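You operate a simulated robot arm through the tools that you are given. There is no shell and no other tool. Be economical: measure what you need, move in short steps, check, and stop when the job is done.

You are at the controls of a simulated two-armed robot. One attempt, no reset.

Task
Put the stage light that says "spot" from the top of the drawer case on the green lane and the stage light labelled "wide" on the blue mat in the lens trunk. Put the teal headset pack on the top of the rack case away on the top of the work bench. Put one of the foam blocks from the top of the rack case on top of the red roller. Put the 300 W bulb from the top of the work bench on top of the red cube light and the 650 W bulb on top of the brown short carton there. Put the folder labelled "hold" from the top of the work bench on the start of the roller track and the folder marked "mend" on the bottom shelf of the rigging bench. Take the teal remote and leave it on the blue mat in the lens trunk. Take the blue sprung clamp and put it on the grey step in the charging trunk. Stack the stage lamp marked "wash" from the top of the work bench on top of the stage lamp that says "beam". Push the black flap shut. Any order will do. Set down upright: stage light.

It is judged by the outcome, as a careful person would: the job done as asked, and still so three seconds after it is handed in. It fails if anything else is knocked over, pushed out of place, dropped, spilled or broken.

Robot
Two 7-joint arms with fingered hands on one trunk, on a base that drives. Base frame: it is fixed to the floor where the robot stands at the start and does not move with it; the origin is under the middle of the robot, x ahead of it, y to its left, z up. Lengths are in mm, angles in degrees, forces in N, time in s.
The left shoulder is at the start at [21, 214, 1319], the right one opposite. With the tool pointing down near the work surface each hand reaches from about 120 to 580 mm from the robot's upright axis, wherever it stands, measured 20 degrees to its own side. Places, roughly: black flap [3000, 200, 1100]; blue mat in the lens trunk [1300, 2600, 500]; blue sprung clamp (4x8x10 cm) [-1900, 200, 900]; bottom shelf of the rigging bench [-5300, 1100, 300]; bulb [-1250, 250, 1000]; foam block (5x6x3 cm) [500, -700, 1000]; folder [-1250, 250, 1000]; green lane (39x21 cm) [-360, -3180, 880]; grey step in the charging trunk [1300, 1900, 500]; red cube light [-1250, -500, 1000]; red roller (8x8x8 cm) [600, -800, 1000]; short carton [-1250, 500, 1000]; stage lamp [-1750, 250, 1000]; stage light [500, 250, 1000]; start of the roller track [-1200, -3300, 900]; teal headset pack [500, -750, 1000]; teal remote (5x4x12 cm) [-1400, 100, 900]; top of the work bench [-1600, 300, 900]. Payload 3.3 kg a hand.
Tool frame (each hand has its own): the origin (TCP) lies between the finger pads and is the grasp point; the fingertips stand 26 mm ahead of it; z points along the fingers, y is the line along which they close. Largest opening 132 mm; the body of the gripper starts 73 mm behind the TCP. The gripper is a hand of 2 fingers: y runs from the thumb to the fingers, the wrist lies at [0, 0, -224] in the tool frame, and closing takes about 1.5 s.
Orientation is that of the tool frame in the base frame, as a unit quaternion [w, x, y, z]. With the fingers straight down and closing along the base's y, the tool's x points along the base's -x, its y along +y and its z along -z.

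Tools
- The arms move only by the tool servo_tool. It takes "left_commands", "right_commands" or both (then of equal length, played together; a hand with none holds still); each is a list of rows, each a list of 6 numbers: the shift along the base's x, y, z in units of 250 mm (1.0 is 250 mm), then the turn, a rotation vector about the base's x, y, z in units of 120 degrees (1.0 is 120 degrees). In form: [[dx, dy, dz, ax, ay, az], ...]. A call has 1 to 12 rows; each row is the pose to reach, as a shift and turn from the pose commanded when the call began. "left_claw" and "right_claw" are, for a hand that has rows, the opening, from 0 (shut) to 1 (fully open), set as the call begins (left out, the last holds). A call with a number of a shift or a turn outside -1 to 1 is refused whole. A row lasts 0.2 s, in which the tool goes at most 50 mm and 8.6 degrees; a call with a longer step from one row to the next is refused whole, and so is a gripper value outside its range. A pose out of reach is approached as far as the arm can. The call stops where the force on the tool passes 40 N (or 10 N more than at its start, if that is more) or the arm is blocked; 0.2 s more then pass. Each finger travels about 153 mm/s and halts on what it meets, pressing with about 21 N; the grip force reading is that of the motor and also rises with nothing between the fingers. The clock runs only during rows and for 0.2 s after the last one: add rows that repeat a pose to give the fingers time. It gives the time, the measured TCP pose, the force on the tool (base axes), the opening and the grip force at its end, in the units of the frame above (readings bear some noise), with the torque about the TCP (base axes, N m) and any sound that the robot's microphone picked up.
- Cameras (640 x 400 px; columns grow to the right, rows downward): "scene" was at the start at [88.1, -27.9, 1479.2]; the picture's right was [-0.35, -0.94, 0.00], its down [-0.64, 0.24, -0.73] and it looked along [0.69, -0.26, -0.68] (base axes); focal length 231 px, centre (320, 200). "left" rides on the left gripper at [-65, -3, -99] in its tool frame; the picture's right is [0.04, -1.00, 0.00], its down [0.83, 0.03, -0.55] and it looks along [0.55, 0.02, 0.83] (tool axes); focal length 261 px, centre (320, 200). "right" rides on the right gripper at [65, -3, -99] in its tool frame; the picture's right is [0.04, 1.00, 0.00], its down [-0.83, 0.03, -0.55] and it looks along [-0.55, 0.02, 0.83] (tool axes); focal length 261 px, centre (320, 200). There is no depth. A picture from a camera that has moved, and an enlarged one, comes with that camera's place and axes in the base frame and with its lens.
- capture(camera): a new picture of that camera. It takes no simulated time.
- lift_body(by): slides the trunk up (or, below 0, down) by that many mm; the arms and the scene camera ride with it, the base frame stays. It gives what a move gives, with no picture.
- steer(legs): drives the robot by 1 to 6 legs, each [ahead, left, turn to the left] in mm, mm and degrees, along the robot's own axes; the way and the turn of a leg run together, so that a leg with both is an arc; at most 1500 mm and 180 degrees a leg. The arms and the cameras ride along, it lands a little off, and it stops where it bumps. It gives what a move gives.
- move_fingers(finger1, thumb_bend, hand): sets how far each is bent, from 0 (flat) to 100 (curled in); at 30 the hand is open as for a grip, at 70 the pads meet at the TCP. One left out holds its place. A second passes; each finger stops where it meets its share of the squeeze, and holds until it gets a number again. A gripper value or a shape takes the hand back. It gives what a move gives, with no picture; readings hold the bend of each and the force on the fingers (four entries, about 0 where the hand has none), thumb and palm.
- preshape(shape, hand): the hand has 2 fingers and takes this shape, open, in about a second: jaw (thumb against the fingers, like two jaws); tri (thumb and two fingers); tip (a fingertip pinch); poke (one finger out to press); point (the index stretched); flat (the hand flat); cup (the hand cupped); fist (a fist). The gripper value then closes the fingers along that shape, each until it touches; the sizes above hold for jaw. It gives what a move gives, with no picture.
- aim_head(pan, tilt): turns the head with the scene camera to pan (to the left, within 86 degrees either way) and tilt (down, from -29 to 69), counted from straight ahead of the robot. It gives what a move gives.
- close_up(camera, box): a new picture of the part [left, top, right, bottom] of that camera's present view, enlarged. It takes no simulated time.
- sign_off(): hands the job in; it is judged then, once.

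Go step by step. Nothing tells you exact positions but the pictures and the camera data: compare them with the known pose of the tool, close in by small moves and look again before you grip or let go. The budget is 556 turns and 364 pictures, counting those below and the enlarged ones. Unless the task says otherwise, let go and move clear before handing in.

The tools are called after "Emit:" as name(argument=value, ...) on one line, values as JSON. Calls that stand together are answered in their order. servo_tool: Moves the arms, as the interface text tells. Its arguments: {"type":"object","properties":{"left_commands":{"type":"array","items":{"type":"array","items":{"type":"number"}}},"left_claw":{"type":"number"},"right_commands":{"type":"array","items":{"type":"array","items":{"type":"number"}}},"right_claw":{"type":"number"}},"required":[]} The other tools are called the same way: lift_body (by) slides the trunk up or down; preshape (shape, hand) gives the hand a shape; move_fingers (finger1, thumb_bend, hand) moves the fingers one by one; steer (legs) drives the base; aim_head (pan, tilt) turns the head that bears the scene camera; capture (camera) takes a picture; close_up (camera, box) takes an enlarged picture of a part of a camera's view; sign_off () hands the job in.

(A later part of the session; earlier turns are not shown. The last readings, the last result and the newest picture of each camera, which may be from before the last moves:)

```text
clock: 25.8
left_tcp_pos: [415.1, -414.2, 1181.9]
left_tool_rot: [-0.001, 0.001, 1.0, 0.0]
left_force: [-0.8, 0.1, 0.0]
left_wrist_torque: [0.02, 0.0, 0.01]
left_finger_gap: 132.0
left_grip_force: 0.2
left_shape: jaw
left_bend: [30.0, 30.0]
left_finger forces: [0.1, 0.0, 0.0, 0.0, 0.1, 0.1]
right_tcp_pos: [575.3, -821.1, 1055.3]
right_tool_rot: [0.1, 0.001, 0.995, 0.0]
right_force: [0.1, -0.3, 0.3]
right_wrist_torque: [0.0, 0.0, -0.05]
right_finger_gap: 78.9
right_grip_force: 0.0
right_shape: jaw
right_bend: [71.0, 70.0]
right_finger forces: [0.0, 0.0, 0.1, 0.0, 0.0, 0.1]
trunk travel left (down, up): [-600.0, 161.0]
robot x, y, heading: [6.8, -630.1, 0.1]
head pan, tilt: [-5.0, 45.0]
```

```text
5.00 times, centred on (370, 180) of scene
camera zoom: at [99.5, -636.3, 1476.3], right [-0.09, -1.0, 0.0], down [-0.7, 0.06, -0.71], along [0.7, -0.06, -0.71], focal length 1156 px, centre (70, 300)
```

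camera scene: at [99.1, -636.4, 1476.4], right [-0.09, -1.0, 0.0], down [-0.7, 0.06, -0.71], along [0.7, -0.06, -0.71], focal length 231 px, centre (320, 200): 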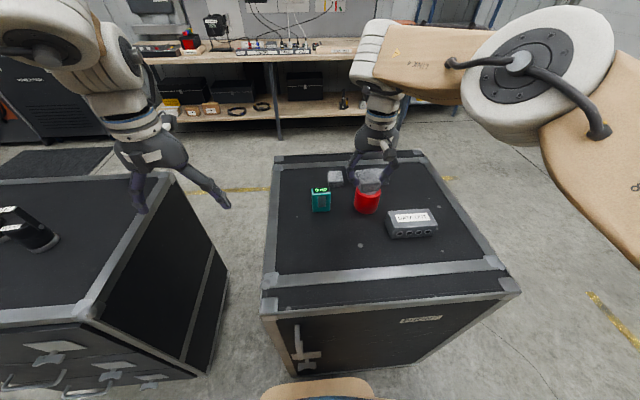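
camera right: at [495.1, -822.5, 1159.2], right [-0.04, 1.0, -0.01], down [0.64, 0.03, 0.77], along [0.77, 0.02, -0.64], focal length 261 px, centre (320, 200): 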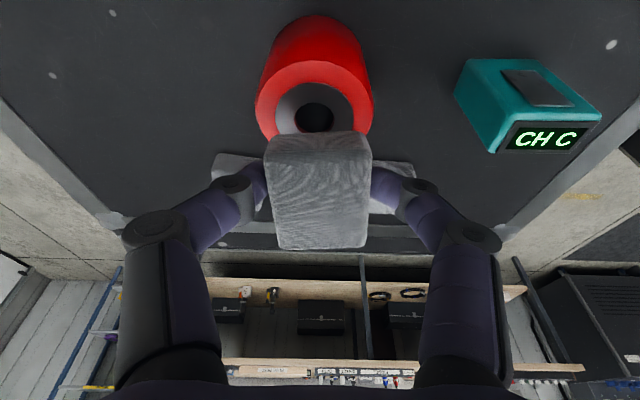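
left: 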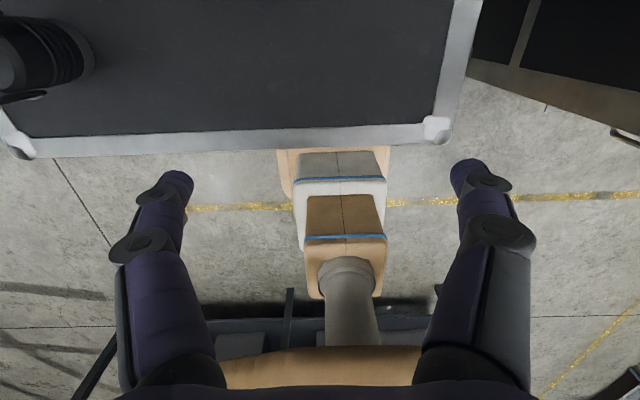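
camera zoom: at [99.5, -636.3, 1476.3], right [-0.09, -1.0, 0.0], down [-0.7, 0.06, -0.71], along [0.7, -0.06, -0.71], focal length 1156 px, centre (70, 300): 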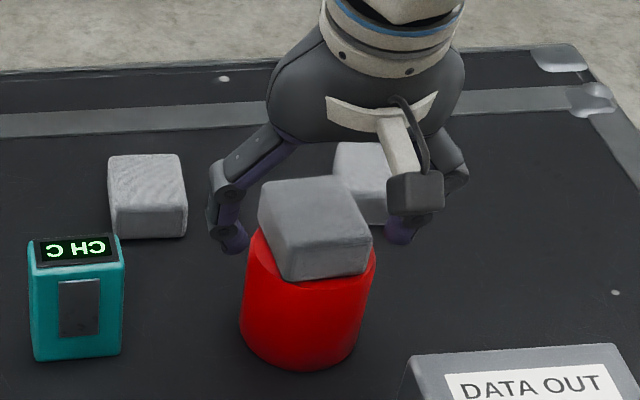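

Foam sits flat on the roller. Lift clear, then strafe left so the pack is squarely ahead of the right shoulder.

Emit:
servo_tool(right_commands=[[0, 0, 0.16, 0, 0, 0], [0, 0, 0.32, 0, 0, 0], [0, 0, 0.5, 0, 0, 0], [-0.1, 0, 0.6, 0, 0, 0]])

Emit:
steer(legs=[[-10, 0, 0], [0, 165, 0], [10, 0, 0]])

Emit:
capture(camera="scene")

Emit:
capture(camera="right")

```text
clock: 26.8
left_tcp_pos: [414.2, -414.9, 1182.3]
left_tool_rot: [0.0, 0.001, 1.0, 0.001]
left_force: [0.1, 0.1, 0.2]
left_wrist_torque: [-0.01, -0.02, 0.03]
left_finger_gap: 131.9
left_grip_force: 0.1
left_shape: jaw
left_bend: [30.0, 30.0]
left_finger forces: [0.0, 0.0, 0.0, 0.1, 0.1, 0.0]
right_tcp_pos: [550.6, -822.6, 1205.2]
right_tool_rot: [0.1, 0.001, 0.995, 0.0]
right_force: [-0.3, 0.4, -0.5]
right_wrist_torque: [-0.01, -0.01, 0.01]
right_finger_gap: 79.0
right_grip_force: 0.0
right_shape: jaw
right_bend: [71.0, 70.0]
right_finger forces: [0.0, 0.0, 0.0, 0.0, 0.1, 0.1]
trunk travel left (down, up): [-600.0, 161.0]
robot x, y, heading: [6.0, -629.1, -0.2]
head pan, tilt: [-5.0, 45.0]
```

```text
clock: 28.9
left_tcp_pos: [415.9, -251.4, 1182.7]
left_tool_rot: [-0.001, 0.0, 1.0, 0.001]
left_force: [0.3, -0.9, -0.6]
left_wrist_torque: [-0.02, 0.02, -0.01]
left_finger_gap: 131.9
left_grip_force: 0.2
left_shape: jaw
left_bend: [30.0, 30.0]
left_finger forces: [0.0, 0.0, 0.1, 0.0, 0.0, 0.0]
right_tcp_pos: [551.0, -656.5, 1204.0]
right_tool_rot: [0.1, 0.001, 0.995, 0.001]
right_force: [0.2, 0.0, -0.5]
right_wrist_torque: [0.02, 0.02, -0.02]
right_finger_gap: 78.9
right_grip_force: 0.0
right_shape: jaw
right_bend: [71.0, 70.0]
right_finger forces: [0.0, 0.1, 0.0, 0.0, 0.0, 0.0]
trunk travel left (down, up): [-600.0, 161.0]
robot x, y, heading: [9.9, -464.9, 0.0]
head pan, tilt: [-5.0, 45.0]
```

```text
334 pictures are left
camera scene: at [99.6, -472.5, 1476.3], right [-0.09, -1.0, 0.0], down [-0.7, 0.06, -0.71], along [0.7, -0.06, -0.71], focal length 231 px, centre (320, 200)
```

scene: 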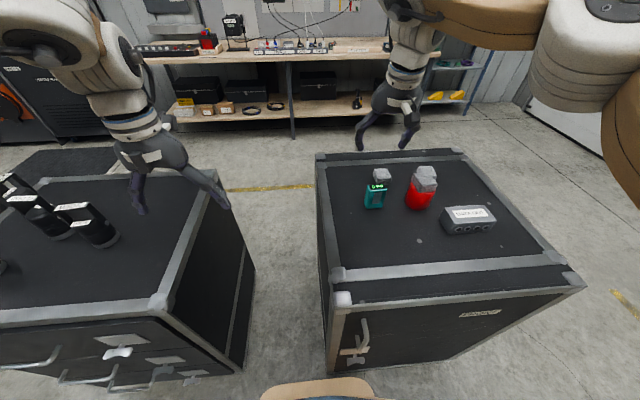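

```text
333 pictures are left
camera right: at [466.9, -659.1, 1286.9], right [-0.04, 1.0, -0.01], down [0.71, 0.03, 0.71], along [0.71, 0.02, -0.71], focal length 261 px, centre (320, 200)
```

right: 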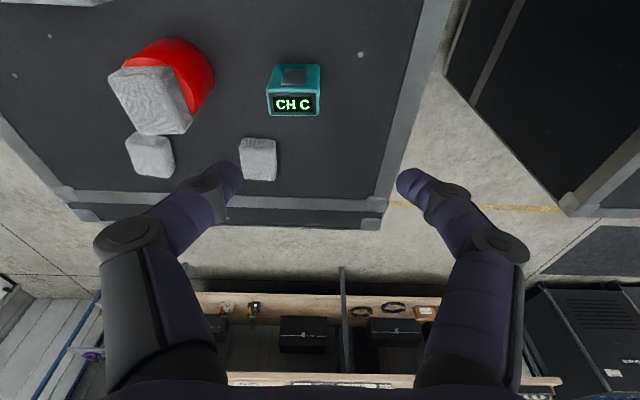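

Pack top is near [580,-681]; move above with a bit more forward tilt.

Emit:
servo_tool(right_commands=[[0.04, -0.05, -0.1, 0, -0.02, 0], [0.08, -0.09, -0.2, 0, -0.046, 0], [0.1, -0.098, -0.3, 0, -0.046, 0]], right_claw=0.75)

Emit:
capture(camera="right")

Emit:
close_up(camera="scene", box=[310, 130, 460, 230])

```text
clock: 29.7
left_tcp_pos: [415.7, -249.8, 1183.0]
left_tool_rot: [-0.001, 0.001, 1.0, 0.0]
left_force: [0.5, 1.3, -0.4]
left_wrist_torque: [-0.01, -0.02, 0.0]
left_finger_gap: 131.8
left_grip_force: 0.1
left_shape: jaw
left_bend: [30.0, 30.0]
left_finger forces: [0.0, 0.0, 0.0, 0.0, 0.0, 0.0]
right_tcp_pos: [576.9, -680.2, 1129.0]
right_tool_rot: [0.148, 0.0, 0.989, 0.001]
right_force: [-0.2, 0.0, 0.3]
right_wrist_torque: [-0.02, -0.02, 0.0]
right_finger_gap: 98.6
right_grip_force: 0.1
right_shape: jaw
right_bend: [64.0, 50.0]
right_finger forces: [0.0, 0.0, 0.1, 0.0, 0.1, 0.0]
trunk travel left (down, up): [-600.0, 161.0]
robot x, y, heading: [5.1, -466.9, 0.1]
head pan, tilt: [-5.0, 45.0]
```

```text
332 pictures are left
camera right: at [485.3, -682.3, 1203.6], right [-0.04, 1.0, -0.01], down [0.63, 0.03, 0.77], along [0.77, 0.02, -0.64], focal length 261 px, centre (320, 200)
```

right: 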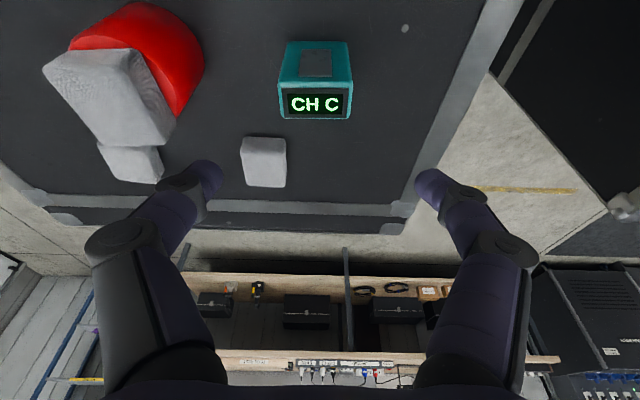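

```text
4.00 times, centred on (385, 180) of scene
camera zoom: at [100.1, -471.4, 1476.3], right [-0.09, -1.0, 0.0], down [-0.7, 0.06, -0.71], along [0.7, -0.06, -0.71], focal length 925 px, centre (60, 280)
```

zoom: 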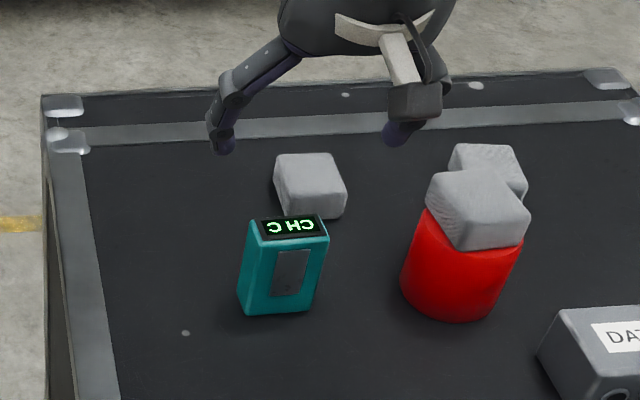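

Pack top centre refined to about [592,-684,1017]; descend around it.

Emit:
servo_tool(right_commands=[[0.052, -0.016, -0.1, 0, 0, 0], [0.052, -0.016, -0.26, 0, 0, 0], [0.052, -0.016, -0.4, 0, 0, 0]])

Emit:
capture(camera="right")

Emit:
close_up(camera="scene", box=[310, 130, 460, 230])

```text
clock: 30.5
left_tcp_pos: [415.9, -250.1, 1182.6]
left_tool_rot: [-0.001, 0.0, 1.0, 0.0]
left_force: [1.1, -0.1, -0.3]
left_wrist_torque: [0.04, 0.05, -0.02]
left_finger_gap: 132.1
left_grip_force: 0.1
left_shape: jaw
left_bend: [30.0, 30.0]
left_finger forces: [0.1, 0.0, 0.1, 0.1, 0.1, 0.1]
right_tcp_pos: [589.3, -684.3, 1028.8]
right_tool_rot: [0.147, 0.001, 0.989, 0.001]
right_force: [0.2, 0.1, -0.1]
right_wrist_torque: [-0.01, 0.01, 0.02]
right_finger_gap: 98.7
right_grip_force: 0.1
right_shape: jaw
right_bend: [64.0, 50.0]
right_finger forces: [0.0, 0.1, 0.0, 0.0, 0.0, 0.1]
trunk travel left (down, up): [-600.0, 161.0]
robot x, y, heading: [9.1, -465.4, -0.2]
head pan, tilt: [-5.0, 45.0]
```

```text
330 pictures are left
camera right: at [497.8, -686.1, 1103.0], right [-0.04, 1.0, -0.01], down [0.63, 0.03, 0.77], along [0.77, 0.02, -0.64], focal length 261 px, centre (320, 200)
```

right: 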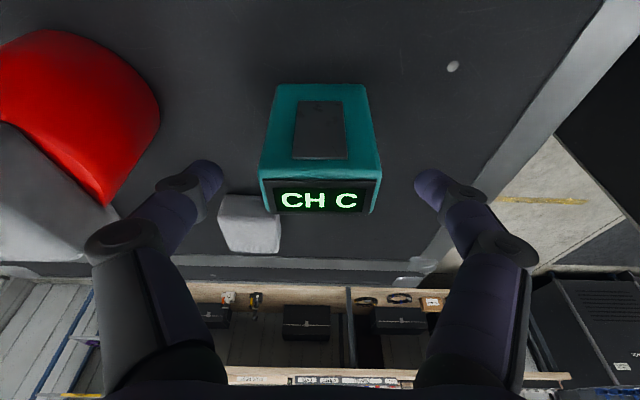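

```text
4.00 times, centred on (385, 180) of scene
camera zoom: at [100.4, -471.3, 1476.3], right [-0.09, -1.0, 0.0], down [-0.7, 0.06, -0.71], along [0.7, -0.06, -0.71], focal length 925 px, centre (60, 280)
```

zoom: 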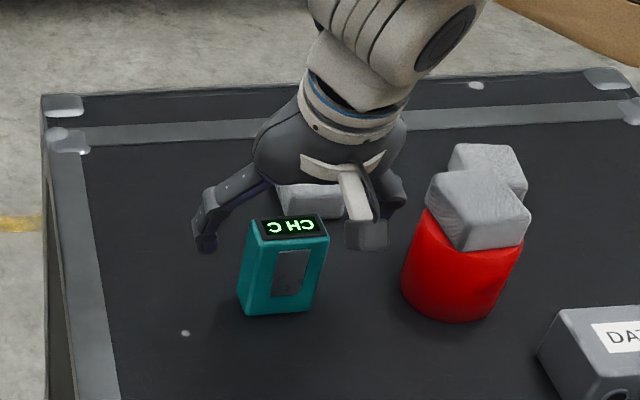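

Emit:
servo_tool(right_commands=[[0, 0, -0.07, 0, 0, 0], [0, 0, -0.136, 0, 0, 0]])

Emit:
servo_tool(right_commands=[[0, 0, 0, 0, 0, 0], [0, 0, 0, 0, 0, 0], [0, 0, 0, 0, 0, 0], [0, 0, 0, 0, 0, 0], [0, 0, 0, 0, 0, 0], [0, 0, 0, 0, 0, 0]], right_claw=0)

Emit:
capture(camera="right")

```text
clock: 31.1
left_tcp_pos: [415.9, -248.9, 1182.1]
left_tool_rot: [0.0, 0.001, 1.0, 0.0]
left_force: [-0.4, 0.8, -0.1]
left_wrist_torque: [0.0, 0.03, 0.02]
left_finger_gap: 131.9
left_grip_force: 0.1
left_shape: jaw
left_bend: [30.0, 30.0]
left_finger forces: [0.0, 0.1, 0.1, 0.0, 0.0, 0.0]
right_tcp_pos: [588.7, -683.8, 995.2]
right_tool_rot: [0.147, 0.001, 0.989, 0.0]
right_force: [-0.8, 0.7, -0.4]
right_wrist_torque: [0.0, 0.0, 0.0]
right_finger_gap: 98.6
right_grip_force: 0.2
right_shape: jaw
right_bend: [64.0, 50.0]
right_finger forces: [0.0, 0.1, 0.0, 0.0, 0.0, 0.0]
trunk travel left (down, up): [-600.0, 161.0]
robot x, y, heading: [8.4, -468.6, 0.1]
head pan, tilt: [-5.0, 45.0]
```

```text
clock: 32.5
left_tcp_pos: [415.7, -250.4, 1181.9]
left_tool_rot: [0.0, 0.0, 1.0, 0.0]
left_force: [-0.2, -0.4, -0.6]
left_wrist_torque: [0.03, 0.01, 0.0]
left_finger_gap: 131.6
left_grip_force: 0.0
left_shape: jaw
left_bend: [30.0, 30.0]
left_finger forces: [0.1, 0.0, 0.1, 0.0, 0.1, 0.0]
right_tcp_pos: [588.9, -684.9, 995.6]
right_tool_rot: [0.148, 0.001, 0.989, 0.0]
right_force: [0.5, -1.3, 0.0]
right_wrist_torque: [0.02, 0.03, -0.04]
right_finger_gap: 47.6
right_grip_force: 21.0
right_shape: jaw
right_bend: [73.0, 70.0]
right_finger forces: [19.1, 0.0, 0.0, 0.0, 19.0, 0.1]
trunk travel left (down, up): [-600.0, 161.0]
robot x, y, heading: [7.1, -466.6, -0.0]
head pan, tilt: [-5.0, 45.0]
```

```text
328 pictures are left
camera right: at [497.3, -686.4, 1069.8], right [-0.04, 1.0, -0.01], down [0.63, 0.03, 0.77], along [0.77, 0.02, -0.64], focal length 261 px, centre (320, 200)
```

right: 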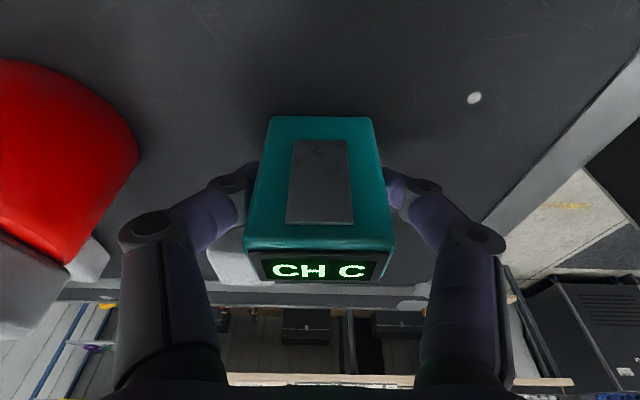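

Pack gripped. Lift, pull it in, and drive around to the left side of the drawer case.

Emit:
servo_tool(right_commands=[[0, 0, 0.12, 0, 0, 0], [0, 0, 0.3, 0, 0, 0], [0, 0, 0.48, 0, 0, 0], [0, 0, 0.66, 0, 0, 0], [-0.1, 0, 0.8, 0, 0, 0], [-0.28, 0, 0.85, 0, 0, 0], [-0.46, 0, 0.88, 0, 0, 0], [-0.64, 0, 0.88, 0, 0, 0], [-0.82, 0.0, 0.88, 0, 0, 0]])

Emit:
steer(legs=[[-160, 0, 0], [0, 1260, 0]])

Emit:
aim_head(pan=-10, tilt=30)

Emit:
capture(camera="scene")

```text
clock: 34.5
left_tcp_pos: [414.8, -251.4, 1182.3]
left_tool_rot: [0.0, 0.0, 1.0, 0.0]
left_force: [0.0, 0.6, 0.3]
left_wrist_torque: [0.01, 0.0, 0.03]
left_finger_gap: 132.0
left_grip_force: 0.0
left_shape: jaw
left_bend: [30.0, 30.0]
left_finger forces: [0.0, 0.0, 0.1, 0.0, 0.0, 0.0]
right_tcp_pos: [383.5, -684.6, 1216.4]
right_tool_rot: [0.148, 0.002, 0.989, 0.0]
right_force: [0.4, 0.0, -2.0]
right_wrist_torque: [0.0, -0.01, -0.02]
right_finger_gap: 47.2
right_grip_force: 21.0
right_shape: jaw
right_bend: [73.0, 70.0]
right_finger forces: [19.0, 0.1, 0.1, 0.1, 19.0, 0.0]
trunk travel left (down, up): [-600.0, 161.0]
robot x, y, heading: [10.5, -464.5, -0.1]
head pan, tilt: [-5.0, 45.0]
```

```text
clock: 41.8
left_tcp_pos: [255.8, 1007.2, 1181.9]
left_tool_rot: [-0.002, 0.0, 1.0, 0.0]
left_force: [-0.4, -0.2, -0.6]
left_wrist_torque: [-0.02, -0.01, 0.01]
left_finger_gap: 132.0
left_grip_force: 0.0
left_shape: jaw
left_bend: [30.0, 30.0]
left_finger forces: [0.1, 0.0, 0.1, 0.0, 0.1, 0.0]
right_tcp_pos: [227.6, 573.1, 1216.7]
right_tool_rot: [0.147, 0.001, 0.989, 0.001]
right_force: [-0.5, 0.2, -2.5]
right_wrist_torque: [-0.04, -0.02, 0.03]
right_finger_gap: 47.3
right_grip_force: 21.3
right_shape: jaw
right_bend: [73.0, 70.0]
right_finger forces: [19.1, 0.0, 0.0, 0.1, 19.0, 0.1]
trunk travel left (down, up): [-600.0, 161.0]
robot x, y, heading: [-151.5, 791.0, -0.4]
head pan, tilt: [-5.0, 45.0]
```

```text
clock: 42.6
left_tcp_pos: [256.3, 1006.1, 1182.3]
left_tool_rot: [-0.002, 0.0, 1.0, 0.0]
left_force: [-0.3, -0.3, 0.4]
left_wrist_torque: [-0.03, 0.01, 0.01]
left_finger_gap: 132.1
left_grip_force: 0.1
left_shape: jaw
left_bend: [30.0, 30.0]
left_finger forces: [0.0, 0.0, 0.0, 0.1, 0.1, 0.1]
right_tcp_pos: [226.2, 573.1, 1215.4]
right_tool_rot: [0.148, 0.0, 0.989, 0.001]
right_force: [-0.5, -0.3, -1.4]
right_wrist_torque: [0.0, 0.03, -0.02]
right_finger_gap: 47.2
right_grip_force: 20.7
right_shape: jaw
right_bend: [73.0, 70.0]
right_finger forces: [18.9, 0.0, 0.1, 0.1, 19.0, 0.1]
trunk travel left (down, up): [-600.0, 161.0]
robot x, y, heading: [-149.4, 787.5, -0.0]
head pan, tilt: [-10.0, 30.0]
```

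```text
327 pictures are left
camera scene: at [-50.8, 776.5, 1498.8], right [-0.17, -0.98, 0.0], down [-0.49, 0.09, -0.87], along [0.85, -0.15, -0.5], focal length 231 px, centre (320, 200)
```

scene: 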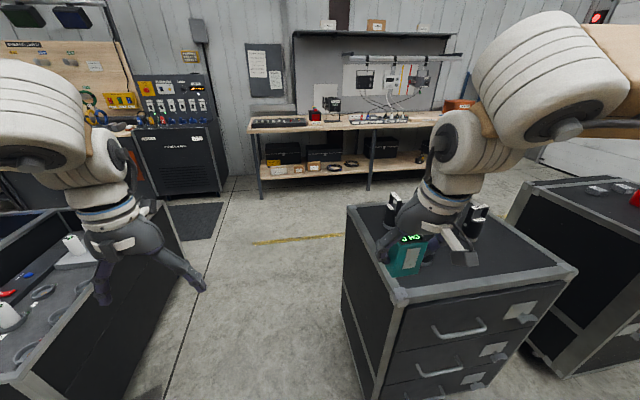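

The aisle left of the drawer case (left face y≈490) is about a metre wide. I drive in beside it and turn to face it.

Emit:
steer(legs=[[640, 50, 0], [0, 0, -90]])

Emit:
aim_head(pan=0, tilt=45)

Emit:
capture(camera="scene")

Emit:
capture(camera="left")

```text
clock: 50.0
left_tcp_pos: [699.2, 434.0, 1181.2]
left_tool_rot: [0.0, 0.708, 0.706, 0.001]
left_force: [0.7, -0.3, 0.5]
left_wrist_torque: [-0.01, -0.02, 0.02]
left_finger_gap: 132.1
left_grip_force: 0.1
left_shape: jaw
left_bend: [30.0, 30.0]
left_finger forces: [0.0, 0.0, 0.1, 0.1, 0.0, 0.1]
right_tcp_pos: [266.1, 466.1, 1216.1]
right_tool_rot: [0.105, 0.701, 0.697, -0.104]
right_force: [0.0, 0.8, -1.7]
right_wrist_torque: [-0.01, 0.04, 0.01]
right_finger_gap: 47.2
right_grip_force: 20.9
right_shape: jaw
right_bend: [73.0, 70.0]
right_finger forces: [18.9, 0.0, 0.1, 0.1, 19.1, 0.1]
trunk travel left (down, up): [-600.0, 161.0]
robot x, y, heading: [485.7, 840.5, -90.4]
head pan, tilt: [-10.0, 30.0]
```

```text
clock: 50.8
left_tcp_pos: [699.3, 433.5, 1180.9]
left_tool_rot: [0.0, 0.709, 0.705, -0.001]
left_force: [-0.5, 0.3, 0.4]
left_wrist_torque: [0.0, 0.01, 0.0]
left_finger_gap: 131.8
left_grip_force: 0.0
left_shape: jaw
left_bend: [30.0, 30.0]
left_finger forces: [0.0, 0.0, 0.0, 0.0, 0.0, 0.0]
right_tcp_pos: [265.5, 466.2, 1215.4]
right_tool_rot: [0.105, 0.701, 0.698, -0.104]
right_force: [0.5, 0.4, -1.9]
right_wrist_torque: [0.03, 0.02, -0.01]
right_finger_gap: 47.1
right_grip_force: 21.2
right_shape: jaw
right_bend: [73.0, 70.0]
right_finger forces: [19.0, 0.0, 0.0, 0.1, 18.9, 0.0]
trunk travel left (down, up): [-600.0, 161.0]
robot x, y, heading: [485.0, 842.6, -90.3]
head pan, tilt: [0.0, 45.0]
```

```text
326 pictures are left
camera scene: at [483.0, 749.7, 1476.4], right [-1.0, 0.01, 0.0], down [0.0, 0.71, -0.71], along [0.0, -0.71, -0.71], focal length 231 px, centre (320, 200)
```

scene: 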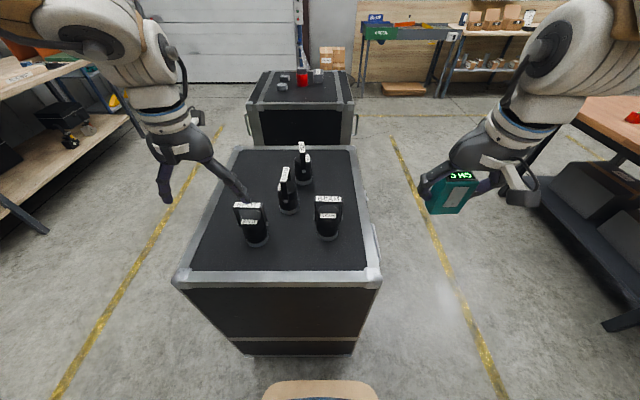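

```text
325 pictures are left
camera left: at [696.8, 368.5, 1282.7], right [-1.0, 0.05, 0.0], down [0.04, 0.83, 0.55], along [0.03, 0.55, -0.83], focal length 261 px, centre (320, 200)
```

left: 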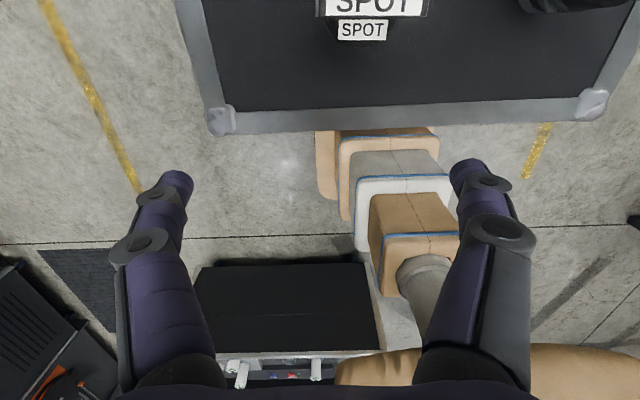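

Emit:
close_up(camera="scene", box=[200, 130, 380, 260])

```text
3.08 times, centred on (290, 195) of scene
camera zoom: at [483.0, 749.7, 1476.4], right [-1.0, 0.01, 0.0], down [0.0, 0.71, -0.71], along [0.0, -0.71, -0.71], focal length 712 px, centre (412, 215)
```

zoom: 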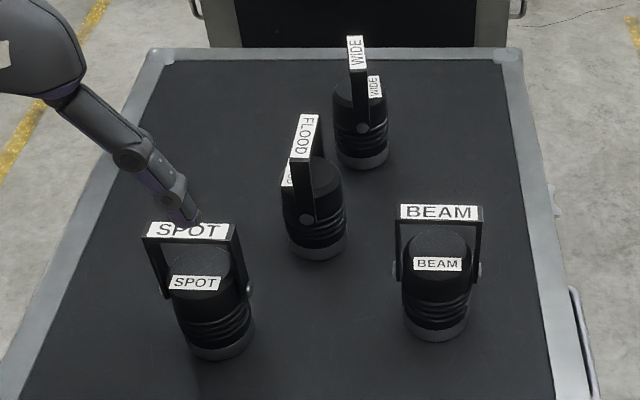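

SPOT stands near [651,369], yoke bar rotated about 12° from x, top ≈1080. I turn the left hand ~-78° so the fingers close across the body clear of the yoke arms.

Emit:
servo_tool(left_commands=[[-0.019, -0.026, 0, 0, 0, -0.065], [-0.038, -0.052, 0, 0, 0, -0.13], [-0.057, -0.078, 0, 0, 0, -0.195], [-0.076, -0.104, 0, 0, 0, -0.26], [-0.095, -0.13, 0, 0, 0, -0.325], [-0.114, -0.156, 0, 0, 0, -0.39], [-0.133, -0.182, 0, 0, 0, -0.455], [-0.152, -0.208, 0, 0, 0, -0.52], [-0.171, -0.234, 0, 0, 0, -0.585], [-0.19, -0.26, 0, 0, 0, -0.65]])

Emit:
capture(camera="left")

Emit:
capture(camera="scene")

```text
clock: 53.0
left_tcp_pos: [634.6, 394.4, 1177.0]
left_tool_rot: [0.0, 0.995, 0.102, 0.0]
left_force: [-0.4, 0.1, -0.1]
left_wrist_torque: [0.01, -0.03, -0.02]
left_finger_gap: 131.7
left_grip_force: 0.1
left_shape: jaw
left_bend: [30.0, 30.0]
left_finger forces: [0.0, 0.0, 0.0, 0.0, 0.0, 0.0]
left hand out of reach, approached as far as the arm can: row 10
right_tcp_pos: [263.7, 465.4, 1215.8]
right_tool_rot: [0.105, 0.701, 0.697, -0.104]
right_force: [0.3, 0.3, -2.3]
right_wrist_torque: [0.01, -0.03, 0.0]
right_finger_gap: 47.1
right_grip_force: 21.1
right_shape: jaw
right_bend: [73.0, 70.0]
right_finger forces: [19.0, 0.0, 0.0, 0.1, 19.0, 0.1]
trunk travel left (down, up): [-600.0, 161.0]
robot x, y, heading: [481.4, 843.1, -90.6]
head pan, tilt: [0.0, 45.0]
```

```text
323 pictures are left
camera left: at [570.9, 383.4, 1277.4], right [-0.16, 0.99, 0.0], down [0.82, 0.14, 0.55], along [0.55, 0.09, -0.83], focal length 261 px, centre (320, 200)
```

left: 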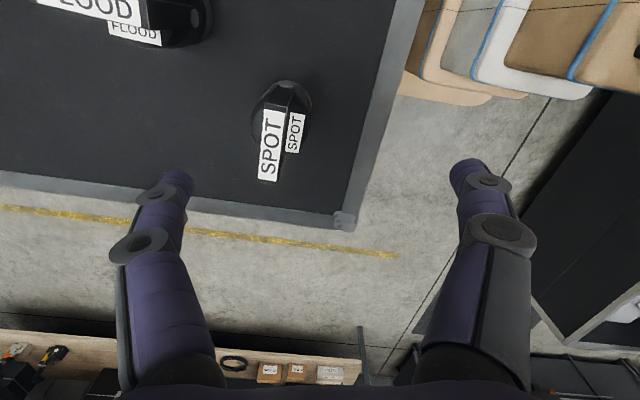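

```text
322 pictures are left
camera scene: at [482.1, 750.8, 1476.4], right [-1.0, 0.01, 0.0], down [0.0, 0.71, -0.71], along [0.0, -0.71, -0.71], focal length 231 px, centre (320, 200)
```

scene: 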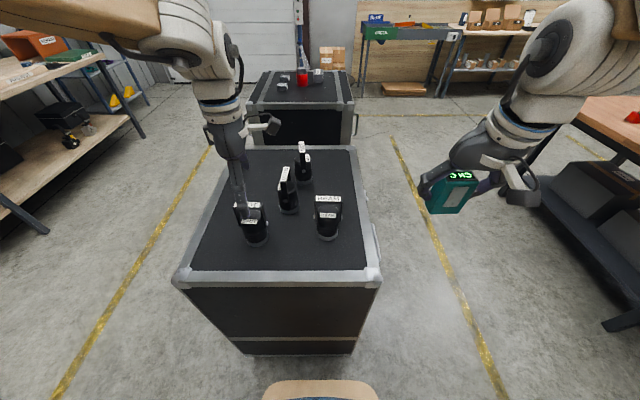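

Emit:
servo_tool(left_commands=[[0.036, -0.06, -0.06, 0, 0, 0], [0.072, -0.124, -0.12, 0, 0, 0], [0.072, -0.124, -0.18, 0, 0, 0]])

Emit:
capture(camera="left")

```text
clock: 53.8
left_tcp_pos: [639.1, 385.7, 1127.8]
left_tool_rot: [0.001, 0.995, 0.103, 0.0]
left_force: [-0.2, 0.4, -0.3]
left_wrist_torque: [0.03, -0.02, -0.05]
left_finger_gap: 131.9
left_grip_force: 0.1
left_shape: jaw
left_bend: [30.0, 30.0]
left_finger forces: [0.0, 0.0, 0.1, 0.0, 0.0, 0.0]
left hand out of reach, approached as far as the arm can: row 1, 2, 3
right_tcp_pos: [264.4, 466.2, 1215.9]
right_tool_rot: [0.105, 0.701, 0.697, -0.103]
right_force: [0.1, -0.4, -1.7]
right_wrist_torque: [-0.02, 0.0, 0.01]
right_finger_gap: 47.1
right_grip_force: 20.5
right_shape: jaw
right_bend: [73.0, 70.0]
right_finger forces: [19.0, 0.0, 0.1, 0.1, 19.0, 0.0]
trunk travel left (down, up): [-600.0, 161.0]
robot x, y, heading: [486.5, 846.6, -90.3]
head pan, tilt: [0.0, 45.0]
```

```text
321 pictures are left
camera left: at [574.4, 375.2, 1228.9], right [-0.17, 0.99, 0.0], down [0.82, 0.14, 0.55], along [0.55, 0.09, -0.83], focal length 261 px, centre (320, 200)
```

left: 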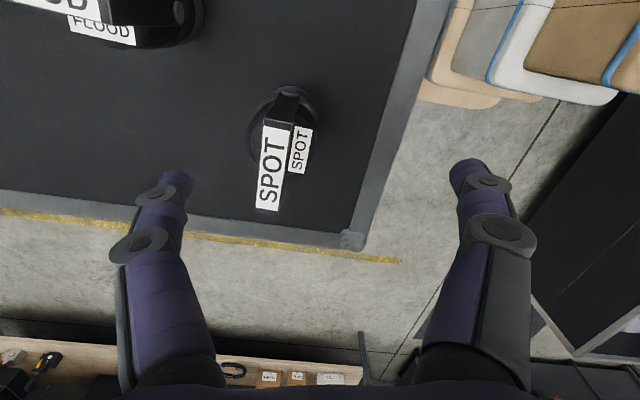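

Wrist yaw limits reach here; I shift the base left (+x) and slightly closer so the yaw is less extreme.

Emit:
steer(legs=[[20, 150, 0]])

Emit:
servo_tool(left_commands=[[-0.15, 0, 0, 0, 0, 0], [-0.3, 0, 0, 0, 0, 0], [-0.45, -0.02, 0, 0, 0, 0], [-0.54, -0.04, 0, 0, 0, 0]])

Emit:
capture(camera="left")

Emit:
close_up(camera="scene", box=[240, 150, 420, 280])

```text
clock: 55.1
left_tcp_pos: [791.1, 365.5, 1129.1]
left_tool_rot: [0.001, 0.995, 0.104, 0.0]
left_force: [0.3, 0.4, -0.1]
left_wrist_torque: [-0.01, 0.03, -0.02]
left_finger_gap: 131.7
left_grip_force: 0.0
left_shape: jaw
left_bend: [30.0, 30.0]
left_finger forces: [0.0, 0.0, 0.0, 0.0, 0.1, 0.1]
right_tcp_pos: [416.9, 445.1, 1216.6]
right_tool_rot: [0.104, 0.701, 0.698, -0.105]
right_force: [0.9, 0.5, -0.5]
right_wrist_torque: [-0.02, 0.05, 0.01]
right_finger_gap: 47.2
right_grip_force: 20.9
right_shape: jaw
right_bend: [73.0, 70.0]
right_finger forces: [19.1, 0.0, 0.0, 0.0, 19.1, 0.0]
trunk travel left (down, up): [-600.0, 161.0]
robot x, y, heading: [633.2, 821.3, -90.2]
head pan, tilt: [0.0, 45.0]
```

```text
clock: 56.3
left_tcp_pos: [682.8, 333.2, 1143.6]
left_tool_rot: [-0.002, 0.988, 0.149, -0.029]
left_force: [0.2, 1.5, 0.1]
left_wrist_torque: [0.01, 0.0, -0.02]
left_finger_gap: 132.0
left_grip_force: 0.1
left_shape: jaw
left_bend: [30.0, 30.0]
left_finger forces: [0.0, 0.0, 0.0, 0.0, 0.1, 0.1]
right_tcp_pos: [415.2, 444.9, 1216.5]
right_tool_rot: [0.105, 0.702, 0.697, -0.103]
right_force: [0.4, -0.4, -1.8]
right_wrist_torque: [0.0, 0.0, 0.01]
right_finger_gap: 47.1
right_grip_force: 21.2
right_shape: jaw
right_bend: [73.0, 70.0]
right_finger forces: [19.1, 0.0, 0.0, 0.1, 19.1, 0.0]
trunk travel left (down, up): [-600.0, 161.0]
robot x, y, heading: [632.9, 821.9, -90.1]
head pan, tilt: [0.0, 45.0]
stopped in row 4 (left hand): the arm was blocked; the commanded pose is now the measured one
```

```text
320 pictures are left
camera left: at [626.9, 317.5, 1247.9], right [-0.25, 0.97, 0.01], down [0.84, 0.22, 0.5], along [0.49, 0.14, -0.86], focal length 261 px, centre (320, 200)
```

left: 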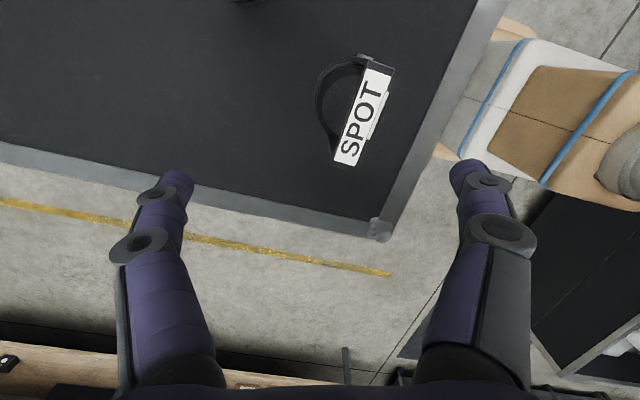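

```text
3.08 times, centred on (330, 215) of scene
camera zoom: at [633.0, 729.3, 1476.3], right [-1.0, 0.0, 0.0], down [0.0, 0.71, -0.71], along [0.0, -0.71, -0.71], focal length 712 px, centre (289, 154)
```

zoom: 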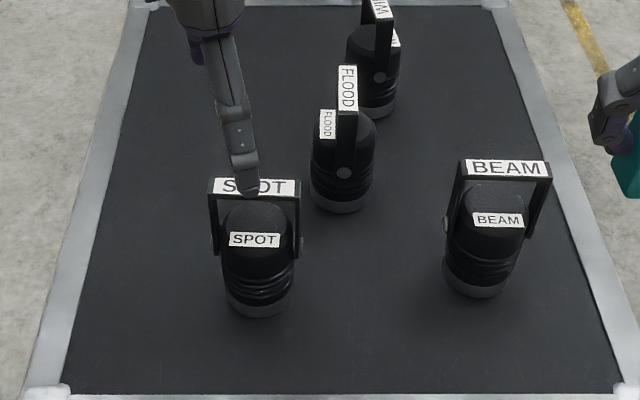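

Better idea: grip the yoke's two outer arms along x with the original hand orientation. I rotate back and position above SPOT.

Emit:
servo_tool(left_commands=[[0, 0, 0.02, 0.0022, -0.0024, 0.07], [0, 0.03, 0.04, 0.0044, -0.0048, 0.14], [-0.02, 0.06, 0.04, 0.0067, -0.0073, 0.21], [-0.04, 0.09, 0.04, 0.0089, -0.0098, 0.28], [-0.06, 0.12, 0.04, 0.011, -0.012, 0.35], [-0.08, 0.139, 0.04, 0.0133, -0.0146, 0.42], [-0.099, 0.139, 0.04, 0.0155, -0.017, 0.49], [-0.099, 0.139, 0.04, 0.0178, -0.0195, 0.56], [-0.099, 0.139, 0.04, 0.02, -0.022, 0.631]])

Emit:
capture(camera="left")

Emit:
close_up(camera="scene", box=[240, 150, 420, 280])

```text
clock: 58.5
left_tcp_pos: [680.9, 350.5, 1167.7]
left_tool_rot: [-0.02, 0.662, 0.749, -0.017]
left_force: [0.7, 0.1, 1.4]
left_wrist_torque: [0.02, 0.01, -0.01]
left_finger_gap: 132.1
left_grip_force: 0.1
left_shape: jaw
left_bend: [30.0, 30.0]
left_finger forces: [0.0, 0.0, 0.0, 0.0, 0.0, 0.0]
right_tcp_pos: [415.8, 443.8, 1216.7]
right_tool_rot: [0.104, 0.701, 0.698, -0.103]
right_force: [0.7, -0.2, -2.0]
right_wrist_torque: [0.02, -0.07, -0.01]
right_finger_gap: 47.1
right_grip_force: 21.8
right_shape: jaw
right_bend: [73.0, 70.0]
right_finger forces: [19.2, 0.0, 0.0, 0.1, 19.1, 0.0]
trunk travel left (down, up): [-600.0, 161.0]
robot x, y, heading: [633.6, 821.8, -90.1]
head pan, tilt: [0.0, 45.0]
stopped in row 9 (left hand): the arm was blocked; the commanded pose is now the measured one
```

```text
318 pictures are left
camera left: at [693.0, 285.3, 1266.9], right [-1.0, -0.08, 0.05], down [-0.04, 0.83, 0.56], along [-0.09, 0.55, -0.83], focal length 261 px, centre (320, 200)
```

left: 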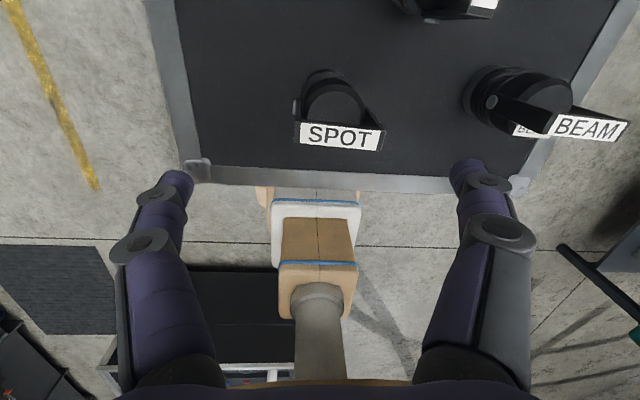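

```text
3.08 times, centred on (330, 215) of scene
camera zoom: at [633.7, 728.7, 1476.3], right [-1.0, 0.0, 0.0], down [0.0, 0.71, -0.71], along [0.0, -0.71, -0.71], focal length 712 px, centre (289, 154)
```

zoom: 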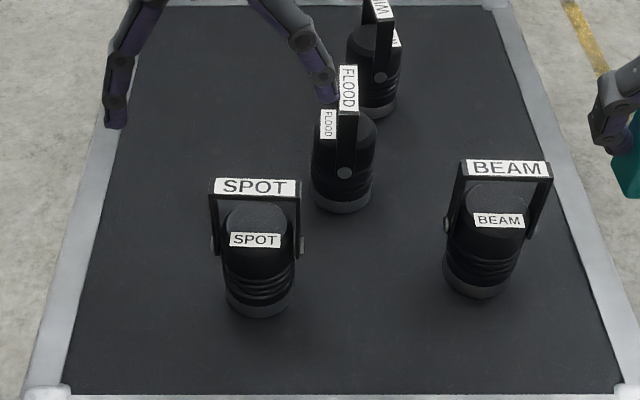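

Emit:
servo_tool(left_commands=[[-0.04, 0.01, 0, -0.001, -0.012, -0.03], [-0.08, 0.026, -0.05, -0.002, -0.025, -0.055], [-0.08, 0.026, -0.14, -0.002, -0.025, -0.055]])

Emit:
capture(camera="left")

Emit:
close_up(camera="scene", box=[240, 150, 420, 280])

```text
clock: 59.5
left_tcp_pos: [685.9, 339.6, 1143.6]
left_tool_rot: [-0.016, 0.679, 0.733, -0.018]
left_force: [0.1, 0.2, -0.6]
left_wrist_torque: [0.02, 0.02, 0.0]
left_finger_gap: 131.7
left_grip_force: 0.0
left_shape: jaw
left_bend: [30.0, 30.0]
left_finger forces: [0.1, 0.0, 0.0, 0.0, 0.0, 0.0]
right_tcp_pos: [415.9, 444.0, 1216.2]
right_tool_rot: [0.104, 0.702, 0.697, -0.103]
right_force: [0.4, 0.6, -2.0]
right_wrist_torque: [-0.03, -0.02, -0.03]
right_finger_gap: 47.4
right_grip_force: 20.8
right_shape: jaw
right_bend: [73.0, 70.0]
right_finger forces: [19.1, 0.0, 0.0, 0.0, 19.1, 0.0]
trunk travel left (down, up): [-600.0, 161.0]
robot x, y, heading: [638.3, 821.0, -90.1]
head pan, tilt: [0.0, 45.0]
stopped in row 3 (left hand): the arm was blocked; the commanded pose is now the measured one
```

```text
316 pictures are left
camera left: at [692.6, 274.8, 1244.3], right [-1.0, -0.04, 0.05], down [0.0, 0.83, 0.55], along [-0.06, 0.55, -0.83], focal length 261 px, centre (320, 200)
```

left: 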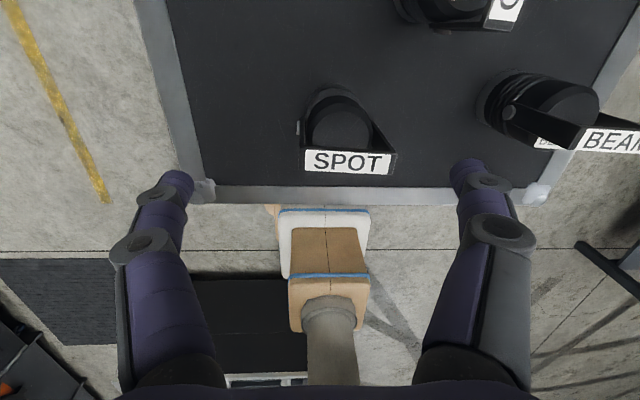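

```text
3.08 times, centred on (330, 215) of scene
camera zoom: at [633.9, 728.8, 1476.3], right [-1.0, 0.0, 0.0], down [0.0, 0.71, -0.71], along [0.0, -0.71, -0.71], focal length 712 px, centre (289, 154)
```

zoom: 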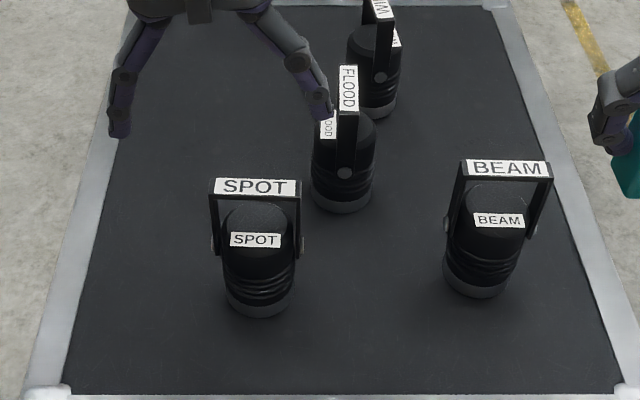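

The arm is in an awkward configuration; retract it to a natural pose first, then move the base back.

Emit:
servo_tool(left_commands=[[0.06, 0.08, 0.08, 0, -0.006, -0.01], [0.14, 0.18, 0.14, 0.001, -0.012, -0.02], [0.24, 0.26, 0.16, 0.001, -0.023, -0.036], [0.36, 0.3, 0.16, 0.001, -0.023, -0.036]])

```text
clock: 60.5
left_tcp_pos: [773.5, 417.4, 1183.1]
left_tool_rot: [0.001, 0.71, 0.704, 0.001]
left_force: [0.3, 0.2, -0.2]
left_wrist_torque: [0.01, 0.03, 0.03]
left_finger_gap: 132.1
left_grip_force: 0.1
left_shape: jaw
left_bend: [30.0, 30.0]
left_finger forces: [0.0, 0.0, 0.1, 0.0, 0.0, 0.0]
right_tcp_pos: [417.4, 443.4, 1216.4]
right_tool_rot: [0.105, 0.7, 0.698, -0.104]
right_force: [0.6, 0.1, -1.8]
right_wrist_torque: [-0.02, -0.04, -0.01]
right_finger_gap: 47.0
right_grip_force: 20.9
right_shape: jaw
right_bend: [73.0, 70.0]
right_finger forces: [19.0, 0.0, 0.1, 0.0, 19.1, 0.0]
trunk travel left (down, up): [-600.0, 161.0]
robot x, y, heading: [637.5, 821.1, -90.2]
head pan, tilt: [0.0, 45.0]
```

Emit:
steer(legs=[[0, -130, 0]])

Emit:
servo_tool(left_commands=[[0.04, -0.1, 0, 0, 0, 0], [0.07, -0.24, -0.08, 0, 0, 0], [0.07, -0.24, -0.2, 0, 0, 0]])

Emit:
capture(camera="left")

Emit:
close_up(camera="scene", box=[180, 150, 360, 280])

```text
clock: 61.8
left_tcp_pos: [640.9, 416.9, 1183.3]
left_tool_rot: [0.003, 0.708, 0.706, 0.0]
left_force: [-1.3, -0.4, 0.2]
left_wrist_torque: [-0.03, -0.05, 0.01]
left_finger_gap: 132.0
left_grip_force: 0.2
left_shape: jaw
left_bend: [30.0, 30.0]
left_finger forces: [0.1, 0.0, 0.1, 0.1, 0.1, 0.0]
right_tcp_pos: [283.6, 446.4, 1216.1]
right_tool_rot: [0.105, 0.701, 0.697, -0.104]
right_force: [-0.1, 0.5, -1.4]
right_wrist_torque: [0.0, -0.03, 0.01]
right_finger_gap: 47.2
right_grip_force: 21.2
right_shape: jaw
right_bend: [73.0, 70.0]
right_finger forces: [19.0, 0.0, 0.1, 0.0, 19.1, 0.0]
trunk travel left (down, up): [-600.0, 161.0]
robot x, y, heading: [501.8, 821.0, -90.1]
head pan, tilt: [0.0, 45.0]
```

```text
clock: 62.6
left_tcp_pos: [660.4, 357.1, 1133.7]
left_tool_rot: [0.002, 0.708, 0.706, 0.001]
left_force: [-0.7, 0.9, -0.1]
left_wrist_torque: [0.0, 0.03, 0.01]
left_finger_gap: 131.8
left_grip_force: 0.1
left_shape: jaw
left_bend: [30.0, 30.0]
left_finger forces: [0.0, 0.0, 0.1, 0.0, 0.1, 0.1]
right_tcp_pos: [286.1, 446.0, 1216.0]
right_tool_rot: [0.106, 0.7, 0.698, -0.104]
right_force: [0.3, 0.2, -1.6]
right_wrist_torque: [0.01, 0.0, -0.02]
right_finger_gap: 47.4
right_grip_force: 21.1
right_shape: jaw
right_bend: [73.0, 70.0]
right_finger forces: [19.2, 0.1, 0.0, 0.0, 19.0, 0.1]
trunk travel left (down, up): [-600.0, 161.0]
robot x, y, heading: [505.1, 823.4, -90.2]
head pan, tilt: [0.0, 45.0]
```

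```text
314 pictures are left
camera left: at [657.1, 291.9, 1233.9], right [-1.0, 0.04, 0.0], down [0.04, 0.83, 0.55], along [0.03, 0.55, -0.83], focal length 261 px, centre (320, 200)
```

left: 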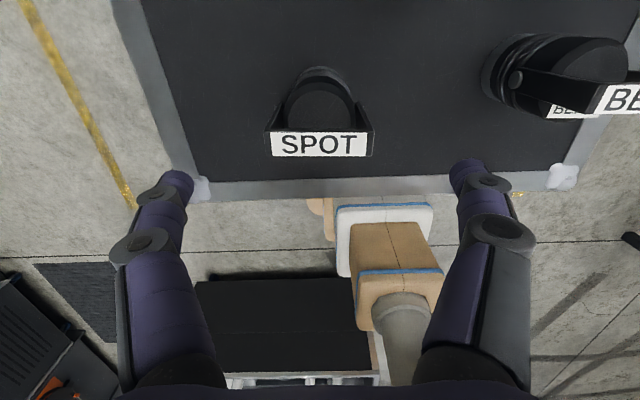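

```text
3.08 times, centred on (270, 215) of scene
camera zoom: at [503.3, 729.6, 1476.3], right [-1.0, 0.0, 0.0], down [0.0, 0.71, -0.71], along [0.0, -0.71, -0.71], focal length 712 px, centre (474, 154)
```

zoom: 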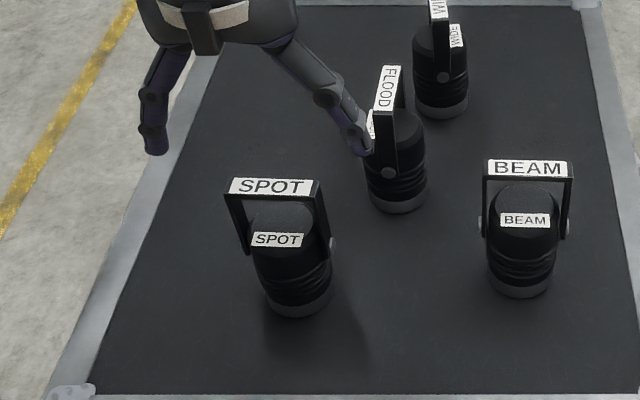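

Aligned over SPOT (bar centre [661,358]). Descend around the yoke.

Emit:
servo_tool(left_commands=[[0, 0, -0.16, 0, 0, 0], [0, 0, -0.32, 0, 0, 0], [0, 0, -0.43, 0, 0, 0]])

Emit:
capture(camera="left")

Emit:
close_up(camera="scene", box=[180, 150, 360, 280])

```text
clock: 63.4
left_tcp_pos: [658.8, 357.0, 1024.5]
left_tool_rot: [0.001, 0.708, 0.706, 0.001]
left_force: [-0.1, 0.0, -0.1]
left_wrist_torque: [0.05, 0.01, -0.01]
left_finger_gap: 131.6
left_grip_force: 0.0
left_shape: jaw
left_bend: [30.0, 30.0]
left_finger forces: [0.0, 0.0, 0.1, 0.0, 0.1, 0.0]
right_tcp_pos: [285.9, 444.6, 1215.6]
right_tool_rot: [0.103, 0.7, 0.699, -0.104]
right_force: [0.8, 0.4, -2.6]
right_wrist_torque: [-0.02, -0.01, -0.02]
right_finger_gap: 47.1
right_grip_force: 21.1
right_shape: jaw
right_bend: [73.0, 70.0]
right_finger forces: [19.1, 0.0, 0.0, 0.1, 19.0, 0.0]
trunk travel left (down, up): [-600.0, 161.0]
robot x, y, heading: [499.7, 822.6, -90.4]
head pan, tilt: [0.0, 45.0]
```

```text
312 pictures are left
camera left: at [656.1, 290.9, 1125.3], right [-1.0, 0.04, 0.0], down [0.04, 0.83, 0.55], along [0.03, 0.55, -0.83], focal length 261 px, centre (320, 200)
```

left: 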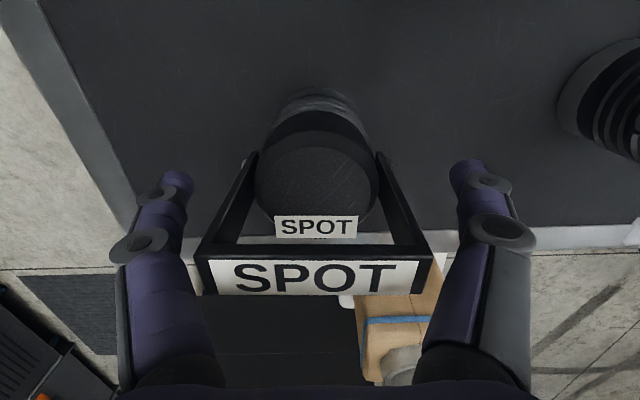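

```text
3.08 times, centred on (270, 215) of scene
camera zoom: at [502.4, 728.9, 1476.3], right [-1.0, 0.0, 0.0], down [0.0, 0.71, -0.71], along [0.0, -0.71, -0.71], focal length 712 px, centre (474, 154)
```

zoom: 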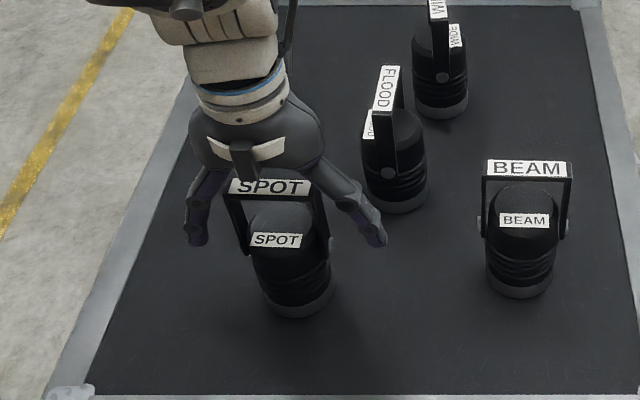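

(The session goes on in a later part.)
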